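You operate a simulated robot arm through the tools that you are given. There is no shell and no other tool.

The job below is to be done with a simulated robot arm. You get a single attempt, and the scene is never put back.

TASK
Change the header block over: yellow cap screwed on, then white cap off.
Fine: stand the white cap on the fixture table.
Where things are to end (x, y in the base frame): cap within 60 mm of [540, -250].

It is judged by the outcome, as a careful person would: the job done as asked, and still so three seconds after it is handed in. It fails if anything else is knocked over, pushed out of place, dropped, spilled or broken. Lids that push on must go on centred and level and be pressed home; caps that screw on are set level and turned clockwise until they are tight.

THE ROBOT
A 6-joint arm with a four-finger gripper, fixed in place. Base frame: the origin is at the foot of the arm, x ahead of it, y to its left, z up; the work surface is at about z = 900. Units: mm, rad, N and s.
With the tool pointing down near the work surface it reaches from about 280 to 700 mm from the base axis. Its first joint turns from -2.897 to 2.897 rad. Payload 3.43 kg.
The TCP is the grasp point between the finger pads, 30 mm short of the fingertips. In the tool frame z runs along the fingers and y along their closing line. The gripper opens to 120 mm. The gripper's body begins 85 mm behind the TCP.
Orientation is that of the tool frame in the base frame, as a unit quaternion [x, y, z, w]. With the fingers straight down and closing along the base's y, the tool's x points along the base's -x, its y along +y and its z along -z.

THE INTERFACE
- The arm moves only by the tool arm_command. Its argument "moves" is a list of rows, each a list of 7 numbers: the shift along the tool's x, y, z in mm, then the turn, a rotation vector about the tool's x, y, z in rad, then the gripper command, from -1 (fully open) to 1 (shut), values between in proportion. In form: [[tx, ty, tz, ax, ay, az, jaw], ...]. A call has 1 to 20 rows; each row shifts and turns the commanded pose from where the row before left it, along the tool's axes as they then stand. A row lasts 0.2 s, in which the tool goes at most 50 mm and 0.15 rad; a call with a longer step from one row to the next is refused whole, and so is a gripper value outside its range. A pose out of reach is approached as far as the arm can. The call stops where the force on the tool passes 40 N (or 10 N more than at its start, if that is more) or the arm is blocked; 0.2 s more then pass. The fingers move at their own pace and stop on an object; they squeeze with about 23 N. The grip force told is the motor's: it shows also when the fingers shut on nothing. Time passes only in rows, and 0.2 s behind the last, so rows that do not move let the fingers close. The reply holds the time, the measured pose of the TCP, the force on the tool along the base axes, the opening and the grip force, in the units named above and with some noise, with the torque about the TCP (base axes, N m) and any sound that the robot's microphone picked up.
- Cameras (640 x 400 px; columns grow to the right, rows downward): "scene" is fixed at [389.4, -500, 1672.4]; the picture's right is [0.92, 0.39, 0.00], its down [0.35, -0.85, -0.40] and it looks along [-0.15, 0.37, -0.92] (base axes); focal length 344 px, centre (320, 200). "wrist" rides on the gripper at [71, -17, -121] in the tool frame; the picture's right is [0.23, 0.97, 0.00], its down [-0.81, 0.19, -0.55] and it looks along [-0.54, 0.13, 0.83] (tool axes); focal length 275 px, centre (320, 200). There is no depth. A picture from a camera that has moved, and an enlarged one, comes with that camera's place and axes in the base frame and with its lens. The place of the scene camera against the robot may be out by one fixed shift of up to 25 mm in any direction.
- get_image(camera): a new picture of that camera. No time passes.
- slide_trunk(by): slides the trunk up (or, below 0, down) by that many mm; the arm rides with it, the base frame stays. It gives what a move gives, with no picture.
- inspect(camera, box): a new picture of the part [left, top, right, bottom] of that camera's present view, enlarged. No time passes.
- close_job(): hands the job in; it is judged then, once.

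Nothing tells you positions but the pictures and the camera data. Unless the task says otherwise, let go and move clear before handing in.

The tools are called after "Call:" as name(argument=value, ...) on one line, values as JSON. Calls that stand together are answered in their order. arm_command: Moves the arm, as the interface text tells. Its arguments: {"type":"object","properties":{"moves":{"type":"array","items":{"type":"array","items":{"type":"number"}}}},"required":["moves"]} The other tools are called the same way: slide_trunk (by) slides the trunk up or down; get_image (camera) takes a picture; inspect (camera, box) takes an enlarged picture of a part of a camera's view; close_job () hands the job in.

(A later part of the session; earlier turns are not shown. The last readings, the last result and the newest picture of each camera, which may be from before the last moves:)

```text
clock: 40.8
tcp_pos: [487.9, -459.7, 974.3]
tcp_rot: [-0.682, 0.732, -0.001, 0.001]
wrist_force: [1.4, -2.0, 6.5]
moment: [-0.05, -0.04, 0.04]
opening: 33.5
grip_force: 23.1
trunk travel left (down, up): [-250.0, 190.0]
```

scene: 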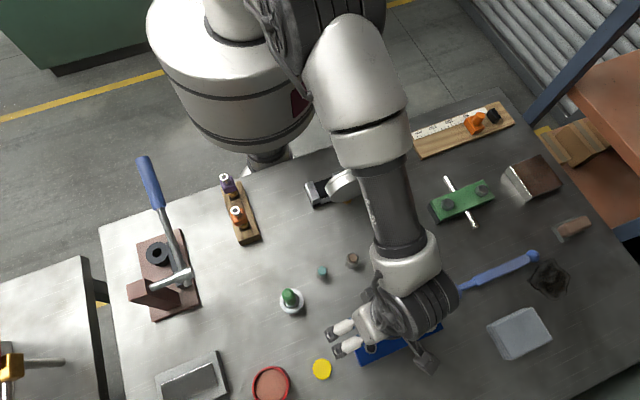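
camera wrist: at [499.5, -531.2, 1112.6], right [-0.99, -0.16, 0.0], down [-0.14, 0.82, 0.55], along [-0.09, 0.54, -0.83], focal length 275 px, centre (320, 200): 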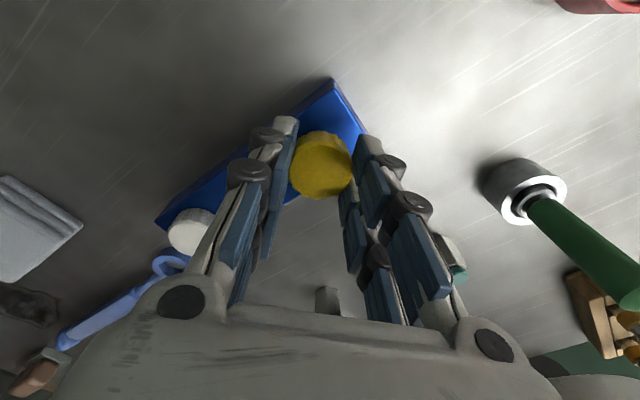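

Well centred now, with about 6 N of light downforce. I'll start turning clockwise and watch torque and downforce.

Call:
arm_command(moves=[[0, 0, 0, 0, 0, 0.1, 1], [0, 0, 0.05, 0, 0, 0.1, 1], [0, 0, 0.05, 0, 0, 0.1, 1], [0, 0, 0.05, 0, 0, 0.1, 1], [0, 0, 0.05, 0, 0, 0.1, 1]])

Call:
inspect(camera="wrist", box=[220, 80, 420, 205])

```text
clock: 42.0
tcp_pos: [488.6, -459.2, 973.6]
tcp_rot: [-0.48, 0.877, -0.001, 0.0]
wrist_force: [5.5, -2.0, 7.6]
moment: [-0.12, -0.13, 0.01]
opening: 33.4
grip_force: 22.6
trunk travel left (down, up): [-250.0, 190.0]
```

```text
3.20 times, centred on (320, 142) of wrist
camera zoom: at [464.0, -528.1, 1094.5], right [-0.94, 0.33, 0.0], down [0.28, 0.79, 0.55], along [0.19, 0.52, -0.83], focal length 881 px, centre (320, 384)
```

zoom: 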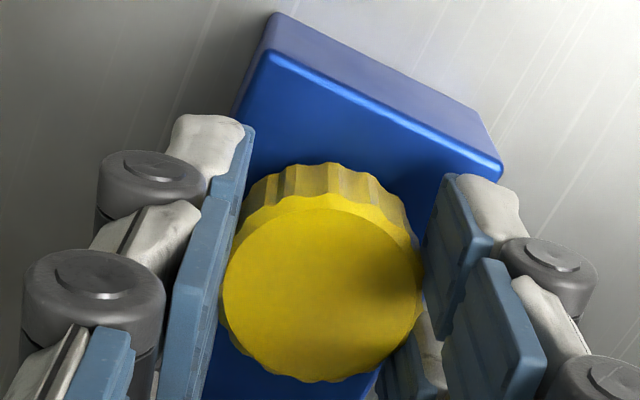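

Call:
arm_command(moves=[[-0.15, -0.5, 0, 0, 0, 0, 1], [0, 0, 0, 0, 0, 0.1, 1], [0, 0, 0.05, 0, 0, 0.1, 1], [0, 0, 0.05, 0, 0, 0.1, 1], [0, 0, 0.05, 0, 0, 0.1, 1], [0, 0, 0.05, 0, 0, 0.1, 1]])

Call:
inspect(camera="wrist", box=[220, 80, 420, 205])

```text
clock: 43.4
tcp_pos: [487.5, -459.4, 973.3]
tcp_rot: [-0.247, 0.969, 0.0, 0.0]
wrist_force: [2.7, 0.1, 7.8]
moment: [-0.01, -0.04, 0.0]
opening: 33.4
grip_force: 23.1
trunk travel left (down, up): [-250.0, 190.0]
```

```text
3.20 times, centred on (320, 142) of wrist
camera zoom: at [433.9, -508.1, 1094.0], right [-0.67, 0.74, 0.0], down [0.62, 0.56, 0.55], along [0.41, 0.37, -0.83], focal length 881 px, centre (320, 384)
```

zoom: 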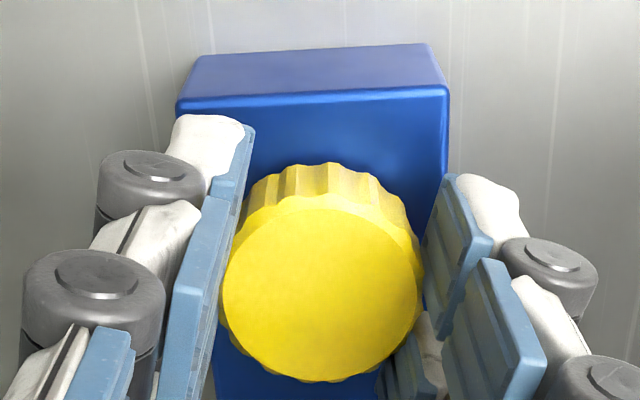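

The cap is moving down as it turns and torque is low, so it looks like the thread is engaging. Continuing.

Call:
arm_command(moves=[[-0.2, -0.1, 0, 0, 0, 0.1, 1], [0, 0, 0.06, 0, 0, 0.1, 1], [0, 0, 0.06, 0, 0, 0.1, 1], [0, 0, 0.06, 0, 0, 0.1, 1], [0, 0, 0.06, 0, 0, 0.1, 1], [0, 0, 0.06, 0, 0, 0.1, 1], [0, 0, 0.06, 0, 0, 0.1, 1], [0, 0, 0.06, 0, 0, 0.1, 1]])

Call:
inspect(camera="wrist", box=[220, 80, 420, 205])

```text
clock: 45.2
tcp_pos: [487.5, -459.5, 973.4]
tcp_rot: [0.15, 0.989, -0.001, 0.001]
wrist_force: [0.4, 0.8, 7.7]
moment: [-0.03, 0.05, -0.01]
opening: 33.4
grip_force: 22.7
trunk travel left (down, up): [-250.0, 190.0]
```

```text
3.20 times, centred on (320, 142) of wrist
camera zoom: at [415.3, -454.1, 1093.3], right [0.07, 1.0, 0.0], down [0.83, -0.06, 0.55], along [0.55, -0.04, -0.83], focal length 881 px, centre (320, 384)
```

zoom: 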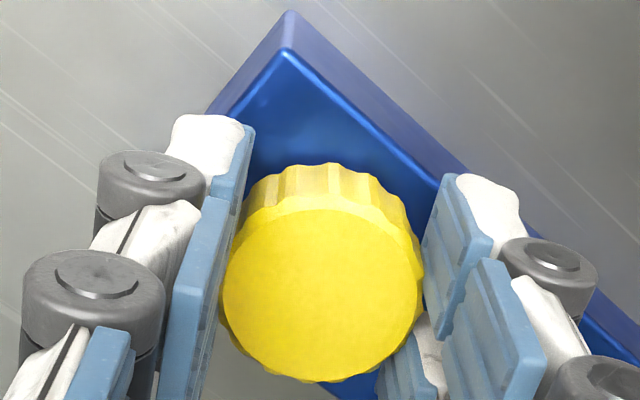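

Call:
arm_command(moves=[[0, 0, 0.07, 0, 0, 0.12, 1], [0, 0, 0.07, 0, 0, 0.12, 1], [0, 0, 0.07, 0, 0, 0.12, 1], [0, 0, 0.07, 0, 0, 0.12, 1], [0, 0, 0.07, 0, 0, 0.12, 1], [0, 0, 0.07, 0, 0, 0.12, 1], [0, 0, 0.07, 0, 0, 0.12, 1], [0, 0, 0.07, 0, 0, 0.12, 1]])

Call:
inspect(camera="wrist", box=[220, 80, 420, 205])

```text
clock: 47.0
tcp_pos: [487.8, -459.8, 971.3]
tcp_rot: [0.59, 0.808, 0.0, 0.001]
wrist_force: [-2.5, -0.1, 7.5]
moment: [0.03, 0.13, -0.01]
opening: 33.7
grip_force: 22.7
trunk travel left (down, up): [-250.0, 190.0]
```

```text
3.20 times, centred on (320, 142) of wrist
camera zoom: at [450.7, -396.2, 1092.7], right [0.86, 0.52, 0.0], down [0.43, -0.71, 0.55], along [0.29, -0.47, -0.83], focal length 881 px, centre (320, 384)
```

zoom: 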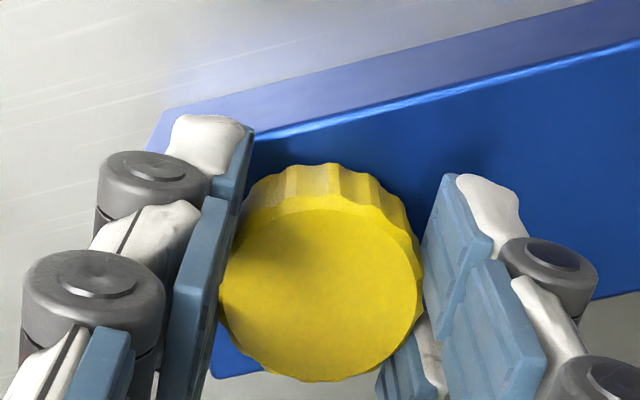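

Call:
arm_command(moves=[[0.08, -0.24, 0.07, 0, 0, 0.12, 1], [0, 0, 0.07, 0, 0, 0.12, 1], [0, 0, 0.07, 0, 0, 0.12, 1], [0, 0, 0.07, 0, 0, 0.12, 1], [0, 0, 0.07, 0, 0, 0.12, 1], [0, 0, 0.07, 0, 0, 0.12, 1], [0, 0, 0.07, 0, 0, 0.12, 1], [0, 0, 0.07, 0, 0, 0.12, 1]])

Call:
inspect(camera="wrist", box=[220, 80, 420, 205])

```text
clock: 48.8
tcp_pos: [487.7, -460.0, 970.9]
tcp_rot: [0.896, 0.444, 0.0, 0.001]
wrist_force: [1.1, -0.5, 8.0]
moment: [-0.07, 0.06, -0.03]
opening: 33.4
grip_force: 23.0
trunk travel left (down, up): [-250.0, 190.0]
```

```text
3.20 times, centred on (320, 142) of wrist
camera zoom: at [518.3, -392.0, 1092.0], right [0.91, -0.41, 0.0], down [-0.34, -0.76, 0.55], along [-0.22, -0.51, -0.83], focal length 881 px, centre (320, 384)
```

zoom: 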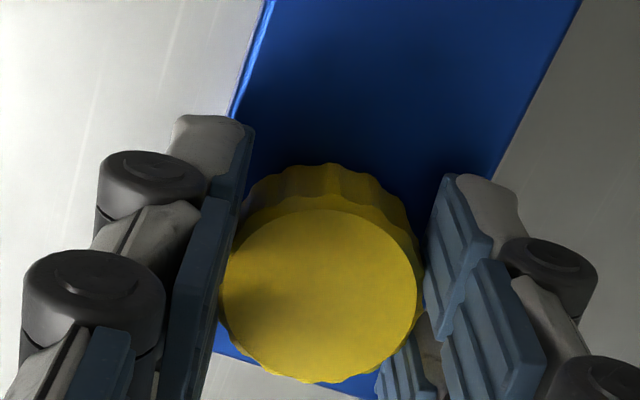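

It has turned about 3.7 rad in total and is going down steadily. I'll release, check it sits level, wind the wrist back and regrip.

Call:
arm_command(moves=[[0, 0, -0.5, 0, 0, 0, 0.6], [0, 0, -0.5, 0, 0, 0, 0.1], [0, 0, -0.3, 0, 0, 0, 0.0], [0, 0, 0, 0, 0, 0, 0.0], [0, 0, 0, 0, 0, 0, 0.0]])

Call:
inspect(camera="wrist", box=[220, 80, 420, 205])

```text
clock: 50.0
tcp_pos: [488.4, -459.7, 971.8]
tcp_rot: [0.896, 0.444, 0.001, 0.001]
wrist_force: [0.0, 0.4, -0.1]
moment: [0.01, 0.0, -0.04]
opening: 60.0
grip_force: 0.0
trunk travel left (down, up): [-250.0, 190.0]
```

```text
3.20 times, centred on (320, 142) of wrist
camera zoom: at [518.4, -392.6, 1092.9], right [0.91, -0.4, 0.0], down [-0.34, -0.76, 0.55], along [-0.22, -0.51, -0.83], focal length 881 px, centre (320, 384)
```

zoom: 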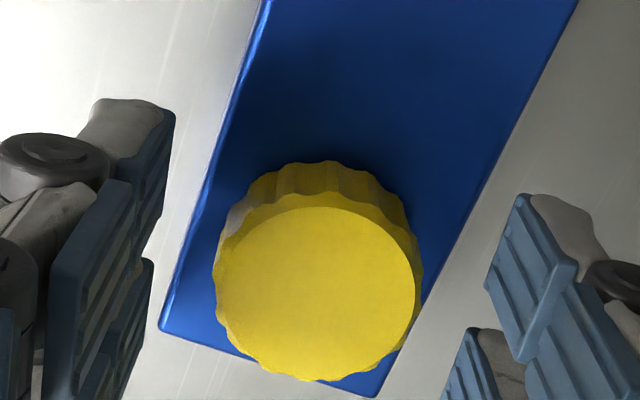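

The cap stays put and looks level. I'll wind the open gripper back counter-clockwise around it.

Call:
arm_command(moves=[[0, 0, 0, 0, 0, -0.15, 0.0], [0, 0, 0, 0, 0, -0.15, 0.0], [0, 0, 0, 0, 0, -0.15, 0.0], [0, 0, 0, 0, 0, -0.15, 0.0], [0, 0, 0, 0, 0, -0.15, 0.0], [0, 0, 0, 0, 0, -0.15, 0.0], [0, 0, 0, 0, 0, -0.15, 0.0], [0, 0, 0, 0, 0, -0.15, 0.0], [0, 0, 0, 0, 0, -0.15, 0.0], [0, 0, 0, 0, 0, -0.15, 0.0], [0, 0, 0, 0, 0, -0.15, 0.0], [0, 0, 0, 0, 0, -0.15, 0.0], [0, 0, 0, 0, 0, -0.15, 0.0], [0, 0, 0, 0, 0, -0.15, 0.0], [0, 0, 0, 0, 0, -0.15, 0.0], [0, 0, 0, 0, 0, -0.15, 0.0], [0, 0, 0, 0, 0, -0.15, 0.0], [0, 0, 0, 0, 0, -0.15, 0.0], [0, 0, 0, 0, 0, -0.15, 0.0]])

Call:
arm_command(moves=[[0, 0, 0, 0, 0, -0.15, 0.0], [0, 0, 0, 0, 0, -0.15, 0.0], [0, 0, 0, 0, 0, -0.15, 0.0], [0, 0, 0, 0, 0, -0.15, 0.0], [0, 0, 0, 0, 0, -0.15, 0.0], [0, 0, 0, 0, 0, -0.15, 0.0], [0, 0, 0, 0, 0, 0, 0.0]])

Call:
inspect(camera="wrist", box=[220, 80, 420, 205])

```text
clock: 54.0
tcp_pos: [487.5, -459.4, 971.6]
tcp_rot: [-0.31, 0.951, 0.0, 0.0]
wrist_force: [-0.1, 0.1, -0.5]
moment: [-0.02, 0.01, 0.03]
opening: 60.0
grip_force: 0.0
trunk travel left (down, up): [-250.0, 190.0]
```

```text
clock: 55.6
tcp_pos: [488.0, -460.4, 972.8]
tcp_rot: [-0.693, 0.721, 0.0, 0.0]
wrist_force: [0.2, -0.5, -0.5]
moment: [-0.01, 0.03, 0.03]
opening: 60.0
grip_force: 0.1
trunk travel left (down, up): [-250.0, 190.0]
```

```text
3.20 times, centred on (320, 142) of wrist
camera zoom: at [502.7, -531.3, 1093.0], right [-0.98, -0.19, 0.0], down [-0.16, 0.82, 0.55], along [-0.1, 0.54, -0.83], focal length 881 px, centre (320, 384)
```

zoom: 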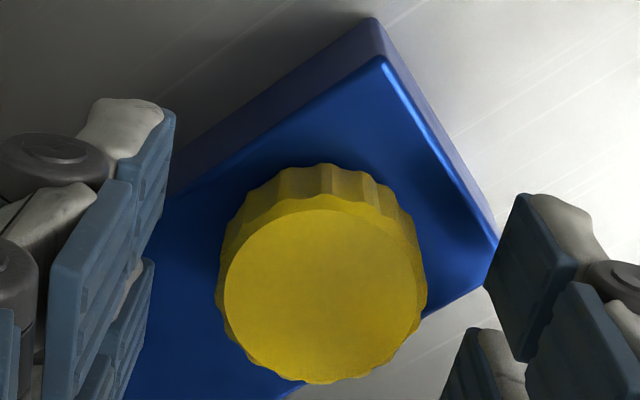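

Back at yaw 1.53 with the cap steady on the port. Regripping to continue tightening.

Call:
arm_command(moves=[[0, 0.3, 0, 0, 0, 0, 0.3], [0, 0, 0, 0, 0, 0, 1], [0, 0, 0, 0, 0, 0, 1], [0, 0, 0, 0, 0, 0, 1], [0, 0, 0, 0, 0, 0, 1]])

Call:
inspect(camera="wrist", box=[220, 80, 420, 205])

```text
clock: 56.8
tcp_pos: [487.4, -460.8, 971.4]
tcp_rot: [-0.692, 0.722, 0.0, 0.0]
wrist_force: [0.3, 0.8, 0.3]
moment: [-0.01, 0.01, -0.03]
opening: 35.6
grip_force: 23.5
trunk travel left (down, up): [-250.0, 190.0]
```

```text
3.20 times, centred on (320, 142) of wrist
camera zoom: at [502.4, -531.2, 1092.9], right [-0.98, -0.19, 0.0], down [-0.16, 0.82, 0.55], along [-0.1, 0.54, -0.83], focal length 881 px, centre (320, 384)
```

zoom: 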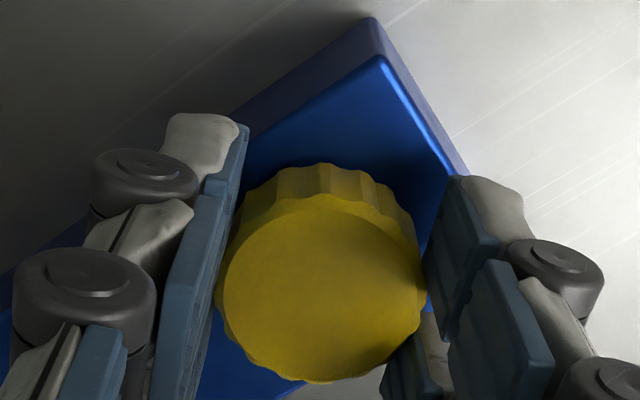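

Call:
arm_command(moves=[[0, 0, 0.3, 0, 0, 0.1, 1], [0, 0, 0.07, 0, 0, 0.12, 1], [0, 0, 0.07, 0, 0, 0.12, 1], [0, 0, 0.07, 0, 0, 0.12, 1], [0, 0, 0.07, 0, 0, 0.12, 1], [0, 0, 0.07, 0, 0, 0.12, 1], [0, 0, 0.07, 0, 0, 0.12, 1]])

Call:
inspect(camera="wrist", box=[220, 80, 420, 205])

```text
clock: 58.4
tcp_pos: [487.6, -459.2, 971.7]
tcp_rot: [-0.346, 0.938, -0.002, -0.001]
wrist_force: [1.4, 1.3, 1.0]
moment: [0.07, -0.02, 0.04]
opening: 35.1
grip_force: 23.0
trunk travel left (down, up): [-250.0, 190.0]
```

```text
3.20 times, centred on (320, 142) of wrist
camera zoom: at [445.1, -518.3, 1092.1], right [-0.81, 0.59, 0.0], down [0.49, 0.67, 0.55], along [0.33, 0.44, -0.83], focal length 881 px, centre (320, 384)
```

zoom: 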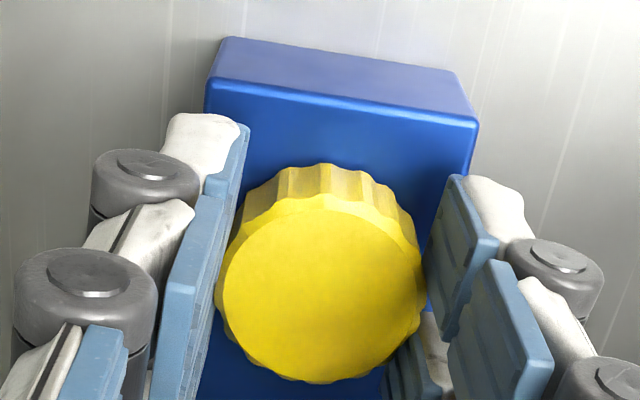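

Call:
arm_command(moves=[[0, 0, 0.07, 0, 0, 0.12, 1], [0, 0, 0.07, 0, 0, 0.12, 1], [0, 0, 0.07, 0, 0, 0.12, 1], [0, 0, 0.07, 0, 0, 0.12, 1], [0, 0, 0.07, 0, 0, 0.12, 1]])

Call:
inspect(camera="wrist", box=[220, 80, 420, 205])

```text
clock: 59.6
tcp_pos: [487.2, -460.1, 971.0]
tcp_rot: [-0.053, 0.999, -0.001, 0.002]
wrist_force: [2.4, 1.8, 0.6]
moment: [0.02, -0.02, -0.01]
opening: 35.3
grip_force: 23.3
trunk travel left (down, up): [-250.0, 190.0]
```

```text
3.20 times, centred on (320, 142) of wrist
camera zoom: at [419.2, -483.5, 1091.5], right [-0.33, 0.94, 0.0], down [0.79, 0.28, 0.55], along [0.52, 0.18, -0.83], focal length 881 px, centre (320, 384)
```

zoom: 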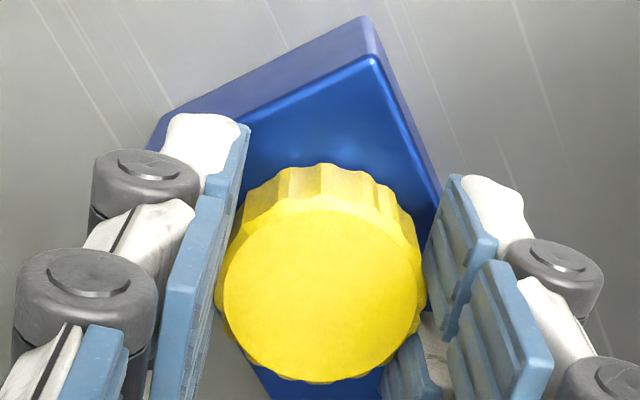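

Call:
arm_command(moves=[[0, 0, 0.06, 0, 0, 0.12, 1], [0, 0, 0.06, 0, 0, 0.12, 1], [0, 0, 0.06, 0, 0, 0.12, 1], [0, 0, 0.06, 0, 0, 0.12, 1], [0, 0, 0.06, 0, 0, 0.12, 1], [0, 0, 0.06, 0, 0, 0.12, 1]])

Call:
inspect(camera="wrist", box=[220, 80, 420, 205])

```text
clock: 61.0
tcp_pos: [487.6, -459.5, 970.1]
tcp_rot: [0.303, 0.953, 0.0, 0.001]
wrist_force: [-0.6, 1.8, 3.2]
moment: [0.0, 0.04, -0.01]
opening: 35.0
grip_force: 22.9
trunk travel left (down, up): [-250.0, 190.0]
```

```text
3.20 times, centred on (320, 142) of wrist
camera zoom: at [420.4, -431.7, 1090.8], right [0.37, 0.93, 0.0], down [0.77, -0.31, 0.55], along [0.51, -0.21, -0.83], focal length 881 px, centre (320, 384)
```

zoom: 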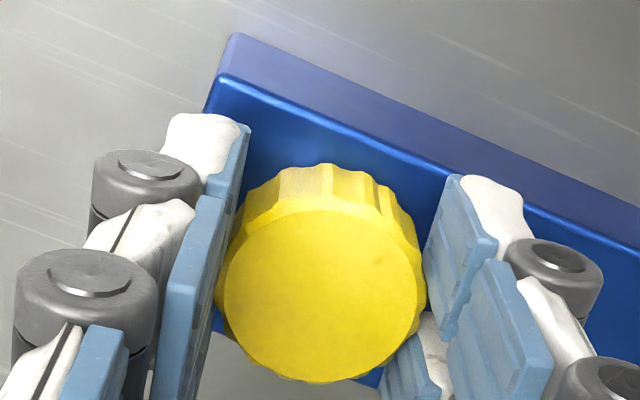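

Call:
arm_command(moves=[[0, 0, 0.05, 0, 0, 0.12, 1], [0, 0, 0.05, 0, 0, 0.12, 1], [0, 0, 0.05, 0, 0, 0.12, 1], [0, 0, 0.05, 0, 0, 0.12, 1], [0, 0, 0.05, 0, 0, 0.12, 1], [0, 0, 0.05, 0, 0, 0.12, 1]])

Call:
inspect(camera="wrist", box=[220, 80, 420, 205])

```text
clock: 62.4
tcp_pos: [487.2, -460.0, 968.1]
tcp_rot: [0.62, 0.785, 0.001, 0.001]
wrist_force: [3.1, 2.3, 3.5]
moment: [-0.05, -0.16, 0.08]
opening: 35.5
grip_force: 22.5
trunk travel left (down, up): [-250.0, 190.0]
```

```text
3.20 times, centred on (320, 142) of wrist
camera zoom: at [455.5, -393.1, 1090.6], right [0.89, 0.45, 0.0], down [0.37, -0.74, 0.55], along [0.25, -0.49, -0.83], focal length 881 px, centre (320, 384)
```

zoom: 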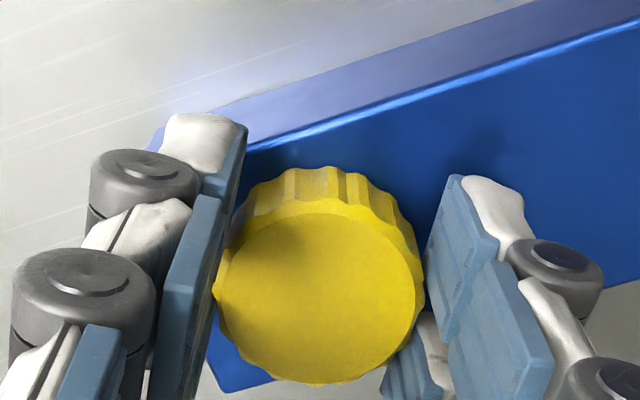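

Torque has started to rise (0.08 N·m) and the descent has slowed, so it is nearly tight. A little further.

Call:
arm_command(moves=[[0, 0, 0.03, 0, 0, 0.1, 1], [0, 0, 0.03, 0, 0, 0.1, 1], [0, 0, 0.03, 0, 0, 0.1, 1]])

Call:
inspect(camera="wrist", box=[220, 80, 420, 205])

```text
clock: 63.2
tcp_pos: [488.0, -460.6, 969.1]
tcp_rot: [0.729, 0.684, 0.001, 0.001]
wrist_force: [3.5, 1.1, 3.0]
moment: [0.06, -0.08, 0.5]
opening: 33.3
grip_force: 23.1
trunk travel left (down, up): [-250.0, 190.0]
```

```text
3.20 times, centred on (320, 142) of wrist
camera zoom: at [476.3, -386.8, 1090.1], right [0.99, 0.17, 0.0], down [0.14, -0.82, 0.55], along [0.09, -0.55, -0.83], focal length 881 px, centre (320, 384)
```

zoom: 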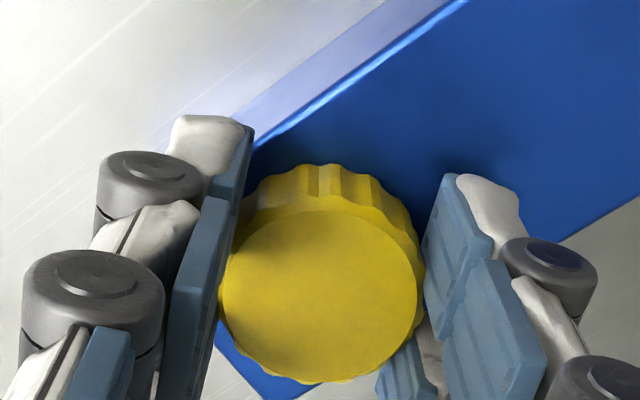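

Torque jumped to 0.5 N·m, so it is tightening. I'll add a bit more turn to make sure it's home.

Call:
arm_command(moves=[[0, 0, 0, 0, 0, 0.06, 1], [0, 0, 0, 0, 0, 0.06, 1]])

Call:
inspect(camera="wrist", box=[220, 80, 420, 205])

```text
clock: 63.8
tcp_pos: [487.1, -459.2, 968.4]
tcp_rot: [0.769, 0.639, 0.0, 0.0]
wrist_force: [3.6, 1.6, 1.5]
moment: [0.02, -0.07, 0.95]
opening: 33.7
grip_force: 23.6
trunk travel left (down, up): [-250.0, 190.0]
```

```text
3.20 times, centred on (320, 142) of wrist
camera zoom: at [485.0, -385.8, 1090.0], right [1.0, 0.05, 0.0], down [0.04, -0.83, 0.55], along [0.03, -0.55, -0.83], focal length 881 px, centre (320, 384)
```

zoom: 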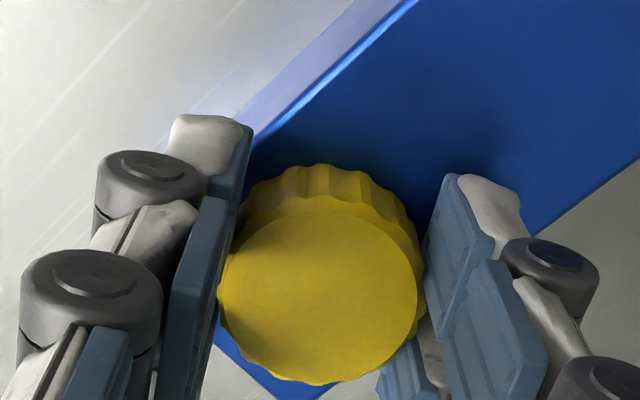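

Call:
arm_command(moves=[[0, 0, 0, 0, 0, 0.06, 1], [0, 0, 0, 0, 0, 0.06, 1]])

Call:
inspect(camera="wrist", box=[220, 80, 420, 205])

Call:
get_image(camera="scene")

```text
clock: 64.4
tcp_pos: [487.2, -459.8, 968.8]
tcp_rot: [0.806, 0.592, 0.0, 0.0]
wrist_force: [3.7, 0.7, 1.4]
moment: [0.18, 0.0, 1.11]
opening: 35.1
grip_force: 22.9
trunk travel left (down, up): [-250.0, 190.0]
```

```text
3.20 times, centred on (320, 142) of wrist
camera zoom: at [493.8, -386.1, 1090.0], right [1.0, -0.07, 0.0], down [-0.06, -0.83, 0.55], along [-0.04, -0.55, -0.83], focal length 881 px, centre (320, 384)
```

zoom: 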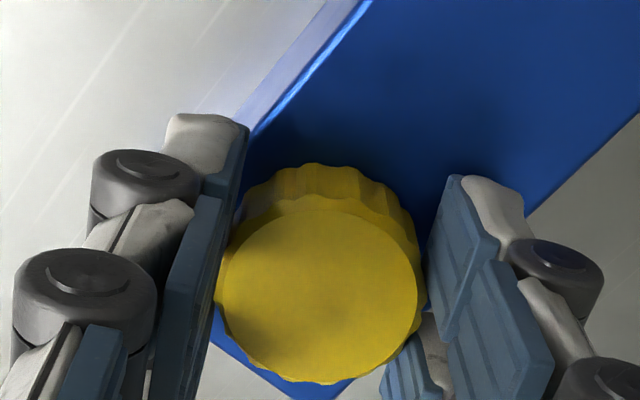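

```text
taken
```

scene: 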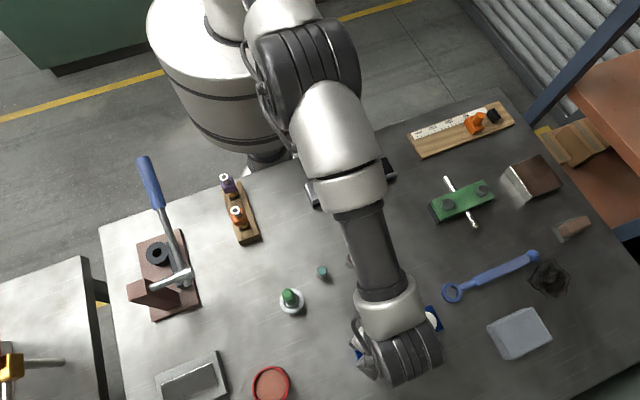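

It's tight: 1.1 N·m, and the fingers now slip on the cap. I'll release without turning back, rise straight up and check it.

Call:
arm_command(moves=[[0, 0, 0, 0, 0, 0, 0.2], [0, 0, 0, 0, 0, 0, 0.0], [0, 0, 0, 0, 0, 0, 0.0], [0, 0, 0, 0, 0, 0, -0.2], [0, 0, -5, 0, 0, 0, -0.2], [0, 0, -15, 0, 0, 0, -0.2], [0, 0, -20, 0, 0, 0, -0.2], [0, 0, -12, 0, 0, 0, -0.2], [0, 0, 0, 0, 0, 0, -0.2]])

Call:
get_image(camera="wrist")

Call:
inspect(camera="wrist", box=[240, 60, 400, 160])

```text
clock: 66.4
tcp_pos: [487.8, -460.4, 1020.8]
tcp_rot: [0.805, 0.593, 0.001, 0.0]
wrist_force: [-0.8, -0.6, -0.2]
moment: [0.02, -0.02, -0.01]
opening: 72.2
grip_force: 0.1
trunk travel left (down, up): [-250.0, 190.0]
```

```text
taken
camera wrist: at [493.7, -386.6, 1142.3], right [1.0, -0.07, 0.0], down [-0.06, -0.83, 0.55], along [-0.04, -0.55, -0.83], focal length 275 px, centre (320, 200)
```

wrist: 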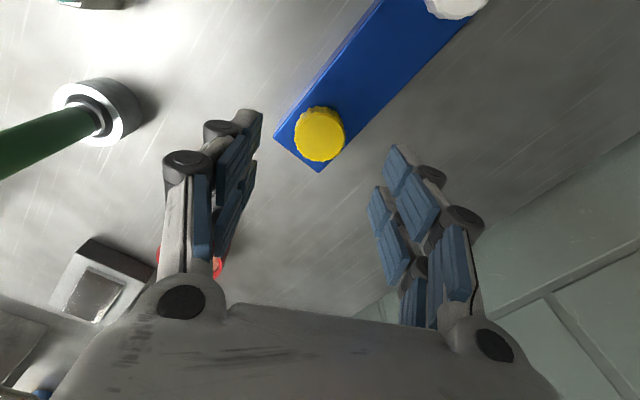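

```text
4.00 times, centred on (320, 110) of wrist
camera zoom: at [493.7, -386.6, 1142.3], right [1.0, -0.07, 0.0], down [-0.06, -0.83, 0.55], along [-0.04, -0.55, -0.83], focal length 1101 px, centre (320, 560)
```

zoom: 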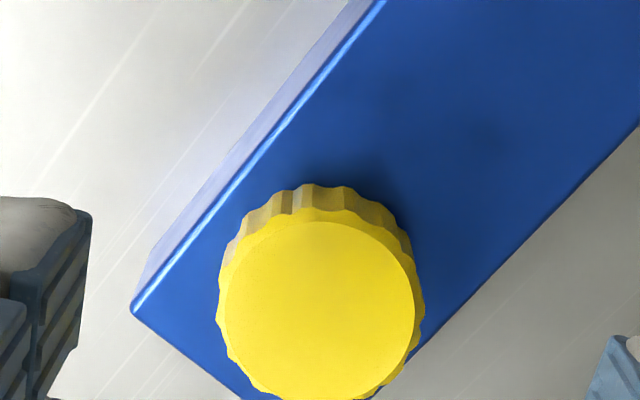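

The yellow cap is on, level and tight. Now over to the white cap at safe height to measure its position.

Call:
arm_command(moves=[[17.85, 8.6, 0, 0, 0, 0, -0.2], [17.85, 8.6, 0, 0, 0, 0, -0.2], [17.85, 8.6, 0, 0, 0, 0, -0.2], [17.85, 8.6, 0, 0, 0, 0, -0.2], [17.85, 8.6, 0, 0, 0, 0, -0.2], [17.85, 8.6, 0, 0, 0, 0, -0.2], [0, 0, 0, 0, 0, 0, -0.2]])

Call:
get_image(camera="wrist")

Call:
inspect(camera="wrist", box=[240, 80, 400, 180])

```text
clock: 68.0
tcp_pos: [568.9, -374.4, 1021.0]
tcp_rot: [0.806, 0.592, 0.001, 0.001]
wrist_force: [0.9, 0.2, 0.3]
moment: [0.02, 0.01, -0.03]
opening: 71.7
grip_force: 0.0
trunk travel left (down, up): [-250.0, 190.0]
```

```text
taken
camera wrist: at [574.8, -299.4, 1142.2], right [1.0, -0.07, 0.0], down [-0.06, -0.83, 0.55], along [-0.04, -0.55, -0.83], focal length 275 px, centre (320, 200)
```

wrist: 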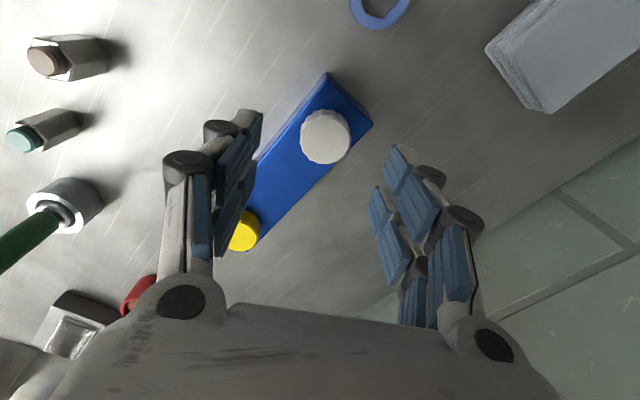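

```text
4.00 times, centred on (320, 130) of wrist
camera zoom: at [574.8, -299.4, 1142.2], right [1.0, -0.07, 0.0], down [-0.06, -0.83, 0.55], along [-0.04, -0.55, -0.83], focal length 1101 px, centre (320, 480)
```

zoom: 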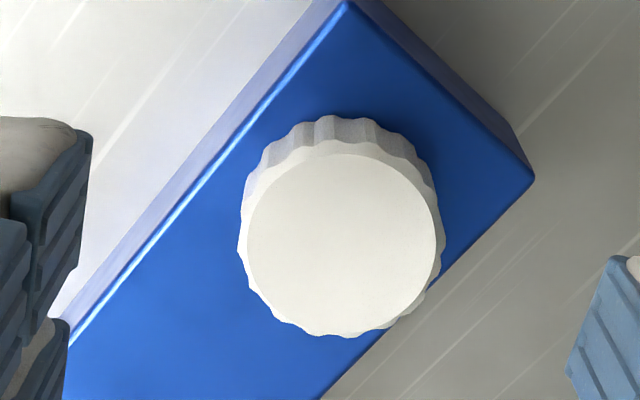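

Call:
arm_command(moves=[[-2.05, 4.62, 0, 0, 0, 0, -0.2], [0, 0, 0, 0, 0, 0.14, -0.2], [0, 0, 0, 0, 0, 0.14, -0.2], [0, 0, 0, 0, 0, 0.14, -0.2], [0, 0, 0, 0, 0, 0.14, -0.2], [0, 0, 0, 0, 0, 0.14, -0.2], [0, 0, 0, 0, 0, 0.14, -0.2], [0, 0, 0, 0, 0, 0.14, -0.2], [0, 0, 0, 0, 0, 0, -0.2]])

Call:
inspect(camera="wrist", box=[240, 80, 400, 180])

Call:
get_image(camera="wrist")

```text
clock: 70.0
tcp_pos: [573.8, -375.8, 1021.0]
tcp_rot: [0.99, 0.142, -0.001, 0.0]
wrist_force: [0.5, 0.4, 0.1]
moment: [-0.03, 0.0, 0.0]
opening: 71.9
grip_force: 0.1
trunk travel left (down, up): [-250.0, 190.0]
```

```text
4.00 times, centred on (320, 130) of wrist
camera zoom: at [637.2, -339.1, 1142.0], right [0.5, -0.87, 0.0], down [-0.72, -0.41, 0.55], along [-0.48, -0.27, -0.83], focal length 1101 px, centre (320, 480)
```

zoom: 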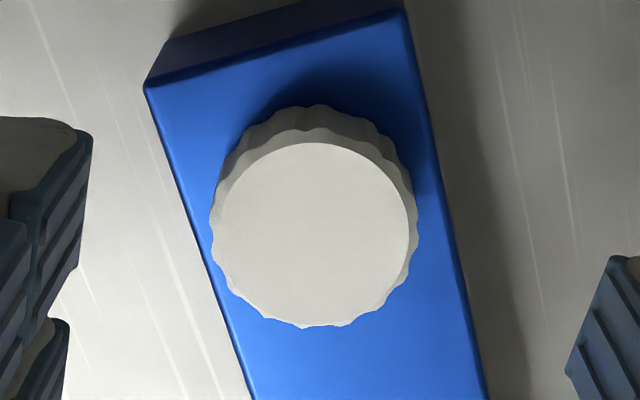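

```text
taken
camera wrist: at [637.2, -339.1, 1142.0], right [0.5, -0.87, 0.0], down [-0.72, -0.41, 0.55], along [-0.48, -0.27, -0.83], focal length 275 px, centre (320, 200)
```

wrist: 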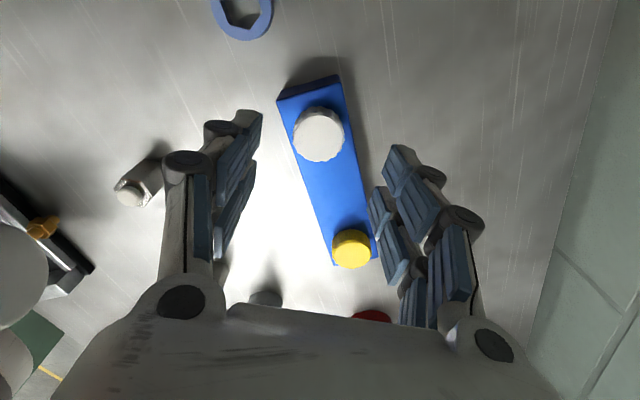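

The white cap centre is at about (574.1, -374.4), with its top near z 953, so it's a bit taller than the yellow one. I'll centre over it and lower the fingers around it.

Call:
arm_command(moves=[[0.5, -0.85, 0, 0, 0, 0, -0.2], [0, 0, 12, 0, 0, 0, -0.2], [0, 0, 12, 0, 0, 0, -0.2], [0, 0, 10, 0, 0, 0, -0.2], [0, 0, 6, 0, 0, 0, -0.2], [0, 0, 4, 0, 0, 0, -0.2], [0, 0, 4, 0, 0, 0, -0.2], [0, 0, 0, 0, 0, 0, -0.2]])

Call:
inspect(camera="wrist", box=[220, 80, 420, 205])

```text
clock: 71.8
tcp_pos: [573.2, -375.6, 973.3]
tcp_rot: [0.99, 0.143, -0.001, 0.0]
wrist_force: [0.2, -0.4, 0.4]
moment: [0.03, 0.0, 0.0]
opening: 72.0
grip_force: 0.1
trunk travel left (down, up): [-250.0, 190.0]
```

```text
3.20 times, centred on (320, 142) of wrist
camera zoom: at [637.4, -338.3, 1093.8], right [0.5, -0.87, 0.0], down [-0.72, -0.41, 0.55], along [-0.48, -0.28, -0.83], focal length 881 px, centre (320, 384)
```

zoom: 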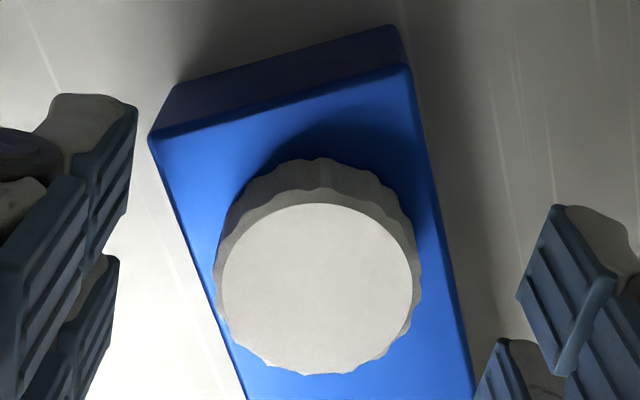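

Call:
arm_command(moves=[[0, -0.5, 2, 0, 0, 0, -0.2], [0, 0, 0, 0, 0, 0, 0.3], [0, 0, 0, 0, 0, 0, 0.7], [0, 0, 0, 0, 0, 0, 1], [0, 0, 0, 0, 0, 0, 1], [0, 0, 0, 0, 0, 0, 1], [0, 0, 0, 0, 0, 0, 1]])

Call:
inspect(camera="wrist", box=[220, 80, 420, 205])

```text
clock: 73.4
tcp_pos: [573.7, -374.6, 970.3]
tcp_rot: [0.99, 0.144, 0.0, 0.001]
wrist_force: [-0.8, 0.8, 0.7]
moment: [0.05, 0.02, 0.12]
opening: 35.3
grip_force: 23.0
trunk travel left (down, up): [-250.0, 190.0]
```

```text
3.20 times, centred on (320, 142) of wrist
camera zoom: at [637.2, -337.8, 1091.9], right [0.5, -0.87, 0.0], down [-0.72, -0.41, 0.55], along [-0.48, -0.28, -0.83], focal length 881 px, centre (320, 384)
```

zoom: 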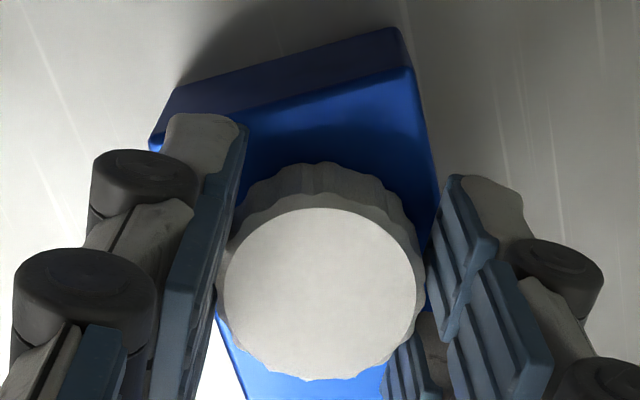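

Gripped with almost no side load. Now unscrewing counter-clockwise in small steps, watching torque.

Call:
arm_command(moves=[[0, 0, 0, 0, 0, -0.08, 1], [0, 0, 0, 0, 0, -0.08, 1], [0, 0, 0, 0, 0, -0.08, 1]])

Call:
inspect(camera="wrist", box=[220, 80, 420, 205])

```text
clock: 74.2
tcp_pos: [572.2, -375.0, 970.1]
tcp_rot: [0.965, 0.262, 0.0, 0.001]
wrist_force: [-0.5, 0.0, 0.3]
moment: [0.03, 0.01, 0.02]
opening: 35.1
grip_force: 22.9
trunk travel left (down, up): [-250.0, 190.0]
```

```text
3.20 times, centred on (320, 142) of wrist
camera zoom: at [626.6, -323.6, 1092.2], right [0.69, -0.72, 0.0], down [-0.6, -0.57, 0.55], along [-0.4, -0.38, -0.83], focal length 881 px, centre (320, 384)
```

zoom: 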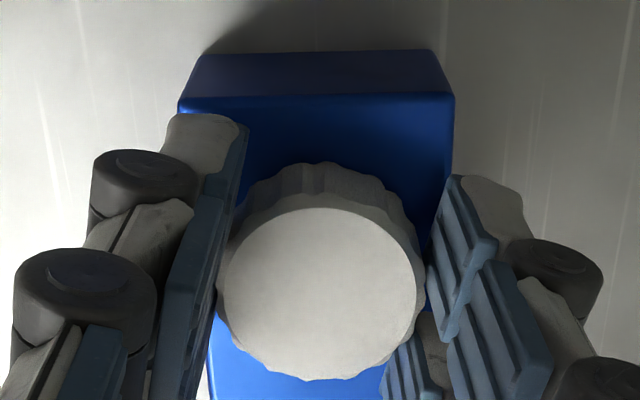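

It broke loose easily and turns with the fingers. Continuing to unscrew with a matching slow lift.

Call:
arm_command(moves=[[0, 0, -0.08, 0, 0, -0.12, 1], [0, 0, -0.08, 0, 0, -0.12, 1], [0, 0, -0.08, 0, 0, -0.12, 1], [0, 0, -0.08, 0, 0, -0.12, 1], [0, 0, -0.08, 0, 0, -0.12, 1], [0, 0, -0.08, 0, 0, -0.12, 1], [0, 0, -0.08, 0, 0, -0.12, 1], [0, 0, -0.08, 0, 0, -0.12, 1]])

Call:
inspect(camera="wrist", box=[220, 80, 420, 205])

```text
clock: 76.0
tcp_pos: [574.2, -374.2, 972.3]
tcp_rot: [0.735, 0.678, -0.001, 0.0]
wrist_force: [-1.2, -0.3, 0.1]
moment: [0.02, 0.0, -0.03]
opening: 35.1
grip_force: 23.2
trunk travel left (down, up): [-250.0, 190.0]
```

```text
3.20 times, centred on (320, 142) of wrist
camera zoom: at [562.4, -301.7, 1092.9], right [0.99, 0.15, 0.0], down [0.13, -0.82, 0.55], along [0.08, -0.55, -0.83], focal length 881 px, centre (320, 384)
```

zoom: 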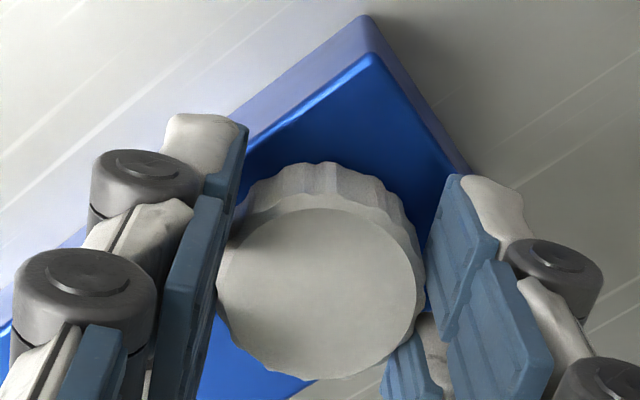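

Call:
arm_command(moves=[[0, 0, -0.08, 0, 0, -0.12, 1], [0, 0, -0.08, 0, 0, -0.12, 1], [0, 0, -0.08, 0, 0, -0.12, 1], [0, 0, -0.08, 0, 0, -0.12, 1], [0, 0, -0.08, 0, 0, -0.12, 1], [0, 0, -0.08, 0, 0, -0.12, 1], [0, 0, -0.08, 0, 0, -0.12, 1], [0, 0, -0.08, 0, 0, -0.12, 1], [0, 0, -0.08, 0, 0, -0.12, 1], [0, 0, -0.08, 0, 0, -0.12, 1], [0, 0, -0.08, 0, 0, -0.12, 1], [0, 0, -0.08, 0, 0, -0.12, 1]])

Call:
inspect(camera="wrist", box=[220, 80, 420, 205])

```text
clock: 78.6
tcp_pos: [572.9, -374.6, 973.1]
tcp_rot: [0.104, 0.995, 0.0, 0.001]
wrist_force: [-2.4, 0.1, -1.3]
moment: [0.03, 0.11, -0.03]
opening: 35.0
grip_force: 23.3
trunk travel left (down, up): [-250.0, 190.0]
```

```text
3.20 times, centred on (320, 142) of wrist
camera zoom: at [500.1, -375.9, 1093.9], right [-0.02, 1.0, 0.0], down [0.83, 0.02, 0.55], along [0.55, 0.01, -0.83], focal length 881 px, centre (320, 384)
```

zoom: 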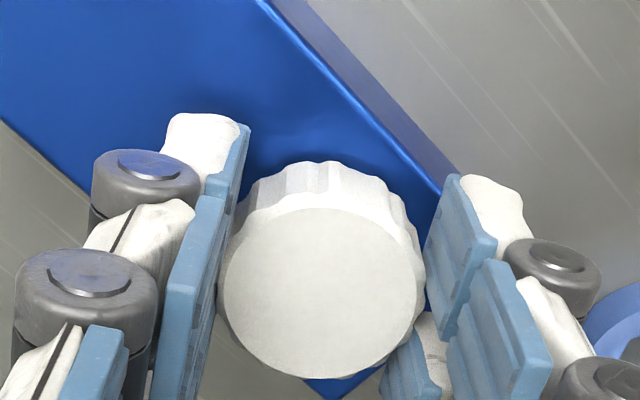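

Call:
arm_command(moves=[[0.2, 0, -0.07, 0, 0, -0.12, 1], [0, 0, -0.07, 0, 0, -0.12, 1], [0, 0, -0.07, 0, 0, -0.12, 1], [0, 0, -0.07, 0, 0, -0.12, 1], [0, 0, -0.07, 0, 0, -0.12, 1], [0, 0, -0.07, 0, 0, -0.12, 1], [0, 0, -0.07, 0, 0, -0.12, 1], [0, 0, -0.07, 0, 0, -0.12, 1], [0, 0, -0.07, 0, 0, -0.12, 1], [0, 0, -0.07, 0, 0, -0.12, 1], [0, 0, -0.07, 0, 0, -0.12, 1], [0, 0, -0.07, 0, 0, -0.12, 1]])

Call:
inspect(camera="wrist", box=[220, 80, 420, 205])

```text
clock: 81.2
tcp_pos: [573.0, -375.5, 974.5]
tcp_rot: [-0.578, 0.816, 0.0, 0.0]
wrist_force: [-0.9, 0.6, -1.8]
moment: [0.17, -0.03, 0.0]
opening: 34.8
grip_force: 23.2
trunk travel left (down, up): [-250.0, 190.0]
```

```text
3.20 times, centred on (320, 142) of wrist
camera zoom: at [565.7, -447.1, 1095.1], right [-0.99, 0.11, 0.0], down [0.09, 0.83, 0.55], along [0.06, 0.55, -0.83], focal length 881 px, centre (320, 384)
```

zoom: 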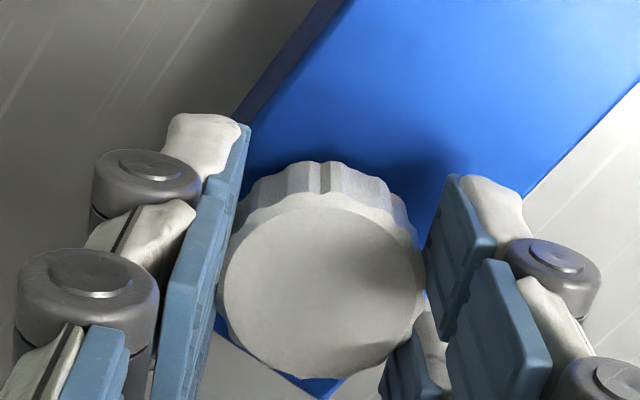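

Call:
arm_command(moves=[[0, 0, -0.07, 0, 0, -0.12, 1], [0, 0, -0.07, 0, 0, -0.12, 1], [0, 0, -0.07, 0, 0, -0.12, 1], [0, 0, -0.07, 0, 0, -0.12, 1], [0, 0, -0.07, 0, 0, -0.12, 1], [0, 0, -0.07, 0, 0, -0.12, 1]])

```text
clock: 82.6
tcp_pos: [572.2, -373.9, 974.9]
tcp_rot: [0.828, -0.56, 0.0, 0.0]
wrist_force: [-0.4, 0.4, -1.4]
moment: [0.16, 0.04, -0.01]
opening: 34.7
grip_force: 22.9
trunk travel left (down, up): [-250.0, 190.0]
```

About 4.8 rad unscrewed. I'll test with a very gentle lift to see whether it is free.

Call:
arm_command(moves=[[0, 0, -0.5, 0, 0, 0, 1], [0, 0, 0, 0, 0, 0, 1]])

```text
clock: 83.2
tcp_pos: [572.8, -374.5, 974.3]
tcp_rot: [0.827, -0.562, 0.0, 0.0]
wrist_force: [1.9, 0.3, -3.1]
moment: [0.05, -0.03, 0.02]
opening: 34.6
grip_force: 22.8
trunk travel left (down, up): [-250.0, 190.0]
```

Still held by the thread (-3 N). I'll put that half millimetre back, release, wind the wrist clockwise around it and regrip for the last part.

Call:
arm_command(moves=[[0, 0, 0.5, 0, 0, 0, 1], [0, 0, 0, 0, 0, 0, 0.5], [0, 0, 0, 0, 0, 0, 0.1], [0, 0, 0, 0, 0, 0, 0.0], [0, 0, 0, 0, 0, 0, 0.0], [0, 0, 0, 0, 0, 0, 0.0]])

Call:
inspect(camera="wrist", box=[220, 80, 420, 205])

```text
clock: 84.6
tcp_pos: [573.8, -374.1, 975.5]
tcp_rot: [0.827, -0.562, 0.0, 0.001]
wrist_force: [-0.4, 0.8, 0.3]
moment: [0.02, 0.0, 0.0]
opening: 59.9
grip_force: 0.1
trunk travel left (down, up): [-250.0, 190.0]
```

```text
3.20 times, centred on (320, 142) of wrist
camera zoom: at [615.3, -434.2, 1095.9], right [-0.82, -0.57, 0.0], down [-0.48, 0.68, 0.55], along [-0.32, 0.45, -0.83], focal length 881 px, centre (320, 384)
```

zoom: 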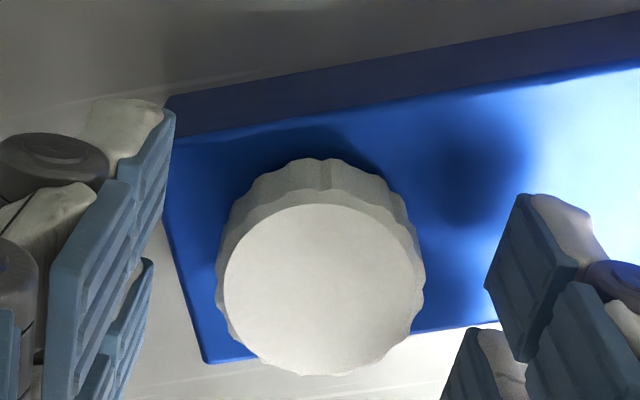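

Call:
arm_command(moves=[[0, 0, 0, 0, 0, 0.15, 0.0], [0, 0, 0, 0, 0, 0.15, 0.0], [0, 0, 0, 0, 0, 0.15, 0.0], [0, 0, 0, 0, 0, 0.15, 0.0], [0, 0, 0, 0, 0, 0.15, 0.0], [0, 0, 0, 0, 0, 0.15, 0.0], [0, 0, 0, 0, 0, 0.15, 0.0], [0, 0, 0, 0, 0, 0.15, 0.0], [0, 0, 0, 0, 0, 0.15, 0.0], [0, 0, 0, 0, 0, 0.15, 0.0], [0, 0, 0, 0, 0, 0.15, 0.0], [0, 0, 0, 0, 0, 0.15, 0.0], [0, 0, 0, 0, 0, 0.15, 0.0], [0, 0, 0, 0, 0, 0.15, 0.0], [0, 0, 0, 0, 0, 0.15, 0.0], [0, 0, 0, 0, 0, 0.15, 0.0], [0, 0, 0, 0, 0, 0.15, 0.0], [0, 0, 0, 0, 0, 0.15, 0.0], [0, 0, 0, 0, 0, 0.15, 0.0], [0, 0, 0, 0, 0, 0, 0.0]])

Call:
inspect(camera="wrist", box=[220, 80, 420, 205])

```text
clock: 88.8
tcp_pos: [572.2, -374.3, 975.3]
tcp_rot: [0.436, 0.9, -0.001, 0.001]
wrist_force: [-0.4, -0.4, 0.1]
moment: [0.01, 0.01, -0.02]
opening: 60.0
grip_force: 0.0
trunk travel left (down, up): [-250.0, 190.0]
```

```text
3.20 times, centred on (320, 142) of wrist
camera zoom: at [515.9, -328.7, 1095.5], right [0.62, 0.78, 0.0], down [0.65, -0.52, 0.55], along [0.43, -0.34, -0.83], focal length 881 px, centre (320, 384)
```

zoom: 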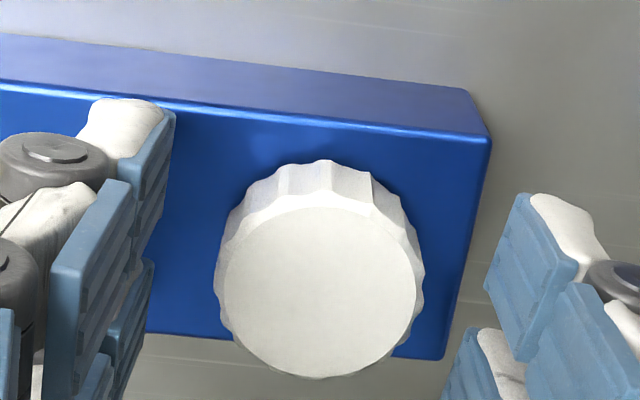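

Call:
arm_command(moves=[[0, 0, 0, 0, 0, 0, 0.3], [0, 0, 0, 0, 0, 0, 0.7], [0, 0, 0, 0, 0, 0, 1], [0, 0, 0, 0, 0, 0, 1], [0, 0, 0, 0, 0, 0, 1]])

Call:
arm_command(moves=[[0, 0, -0.07, 0, 0, -0.12, 1], [0, 0, -0.07, 0, 0, -0.12, 1], [0, 0, -0.07, 0, 0, -0.12, 1], [0, 0, -0.07, 0, 0, -0.12, 1], [0, 0, -0.07, 0, 0, -0.12, 1], [0, 0, -0.07, 0, 0, -0.12, 1], [0, 0, -0.07, 0, 0, -0.12, 1], [0, 0, -0.07, 0, 0, -0.12, 1], [0, 0, -0.07, 0, 0, -0.12, 1], [0, 0, -0.07, 0, 0, -0.12, 1]])

Call:
inspect(camera="wrist", box=[220, 80, 420, 205])

```text
clock: 90.0
tcp_pos: [573.3, -374.5, 974.9]
tcp_rot: [0.434, 0.901, -0.001, 0.0]
wrist_force: [-0.5, 0.0, 0.0]
moment: [-0.01, -0.01, 0.0]
opening: 34.0
grip_force: 23.3
trunk travel left (down, up): [-250.0, 190.0]
```

```text
clock: 92.2
tcp_pos: [572.3, -374.7, 975.5]
tcp_rot: [-0.151, 0.989, 0.0, 0.0]
wrist_force: [-0.3, -0.8, -0.4]
moment: [0.05, -0.03, 0.01]
opening: 33.9
grip_force: 23.2
trunk travel left (down, up): [-250.0, 190.0]
```

```text
3.20 times, centred on (320, 142) of wrist
camera zoom: at [510.3, -411.8, 1096.7], right [-0.51, 0.86, 0.0], down [0.72, 0.43, 0.55], along [0.48, 0.28, -0.83], focal length 881 px, centre (320, 384)
```

zoom: 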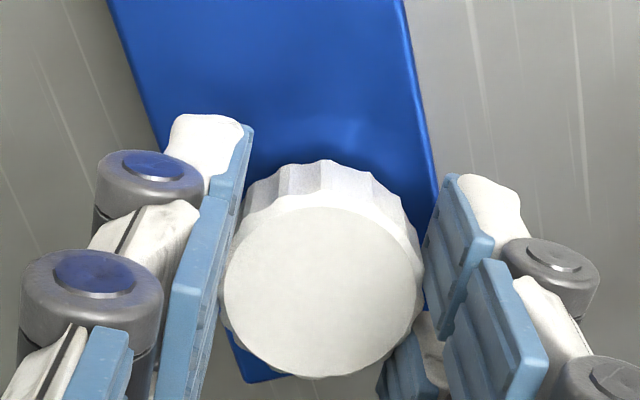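

Call:
arm_command(moves=[[0, 0, -0.08, 0, 0, -0.12, 1], [0, 0, -0.08, 0, 0, -0.12, 1], [0, 0, -0.08, 0, 0, -0.12, 1], [0, 0, -0.08, 0, 0, -0.12, 1], [0, 0, -0.08, 0, 0, -0.12, 1], [0, 0, -0.08, 0, 0, -0.12, 1], [0, 0, -0.08, 0, 0, -0.12, 1], [0, 0, -0.08, 0, 0, -0.12, 1]])

Call:
arm_command(moves=[[0, 0, -0.6, 0, 0, 0, 1], [0, 0, 0, 0, 0, 0, 1]])

Call:
inspect(camera="wrist", box=[220, 80, 420, 205])

```text
clock: 94.0
tcp_pos: [572.5, -375.3, 976.5]
tcp_rot: [-0.591, 0.807, -0.002, 0.0]
wrist_force: [0.1, -0.1, 0.0]
moment: [-0.04, 0.0, 0.01]
opening: 33.8
grip_force: 23.1
trunk travel left (down, up): [-250.0, 190.0]
```

```text
clock: 94.6
tcp_pos: [573.1, -374.6, 977.8]
tcp_rot: [-0.59, 0.808, -0.001, 0.001]
wrist_force: [0.7, -0.2, -0.1]
moment: [-0.02, 0.0, -0.02]
opening: 33.8
grip_force: 22.5
trunk travel left (down, up): [-250.0, 190.0]
```

```text
3.20 times, centred on (320, 142) of wrist
camera zoom: at [567.9, -447.4, 1098.5], right [-1.0, 0.08, 0.0], down [0.06, 0.83, 0.55], along [0.04, 0.55, -0.83], focal length 881 px, centre (320, 384)
```

zoom: 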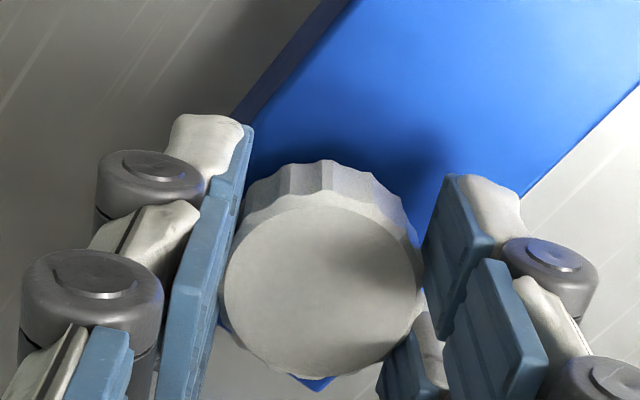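

Lifting 0.6 mm meets no resistance, so the thread is free. I'll lift gently and check.

Call:
arm_command(moves=[[0, 0, -0.8, 0, 0, 0, 1], [0, 0, -0.8, 0, 0, 0, 1], [0, 0, -0.8, 0, 0, 0, 1], [0, 0, 0, 0, 0, 0, 1]])

```text
clock: 95.6
tcp_pos: [573.2, -374.9, 980.2]
tcp_rot: [-0.59, 0.807, -0.001, 0.001]
wrist_force: [0.0, -0.1, -0.7]
moment: [0.02, 0.02, 0.0]
opening: 33.7
grip_force: 23.3
trunk travel left (down, up): [-250.0, 190.0]
```

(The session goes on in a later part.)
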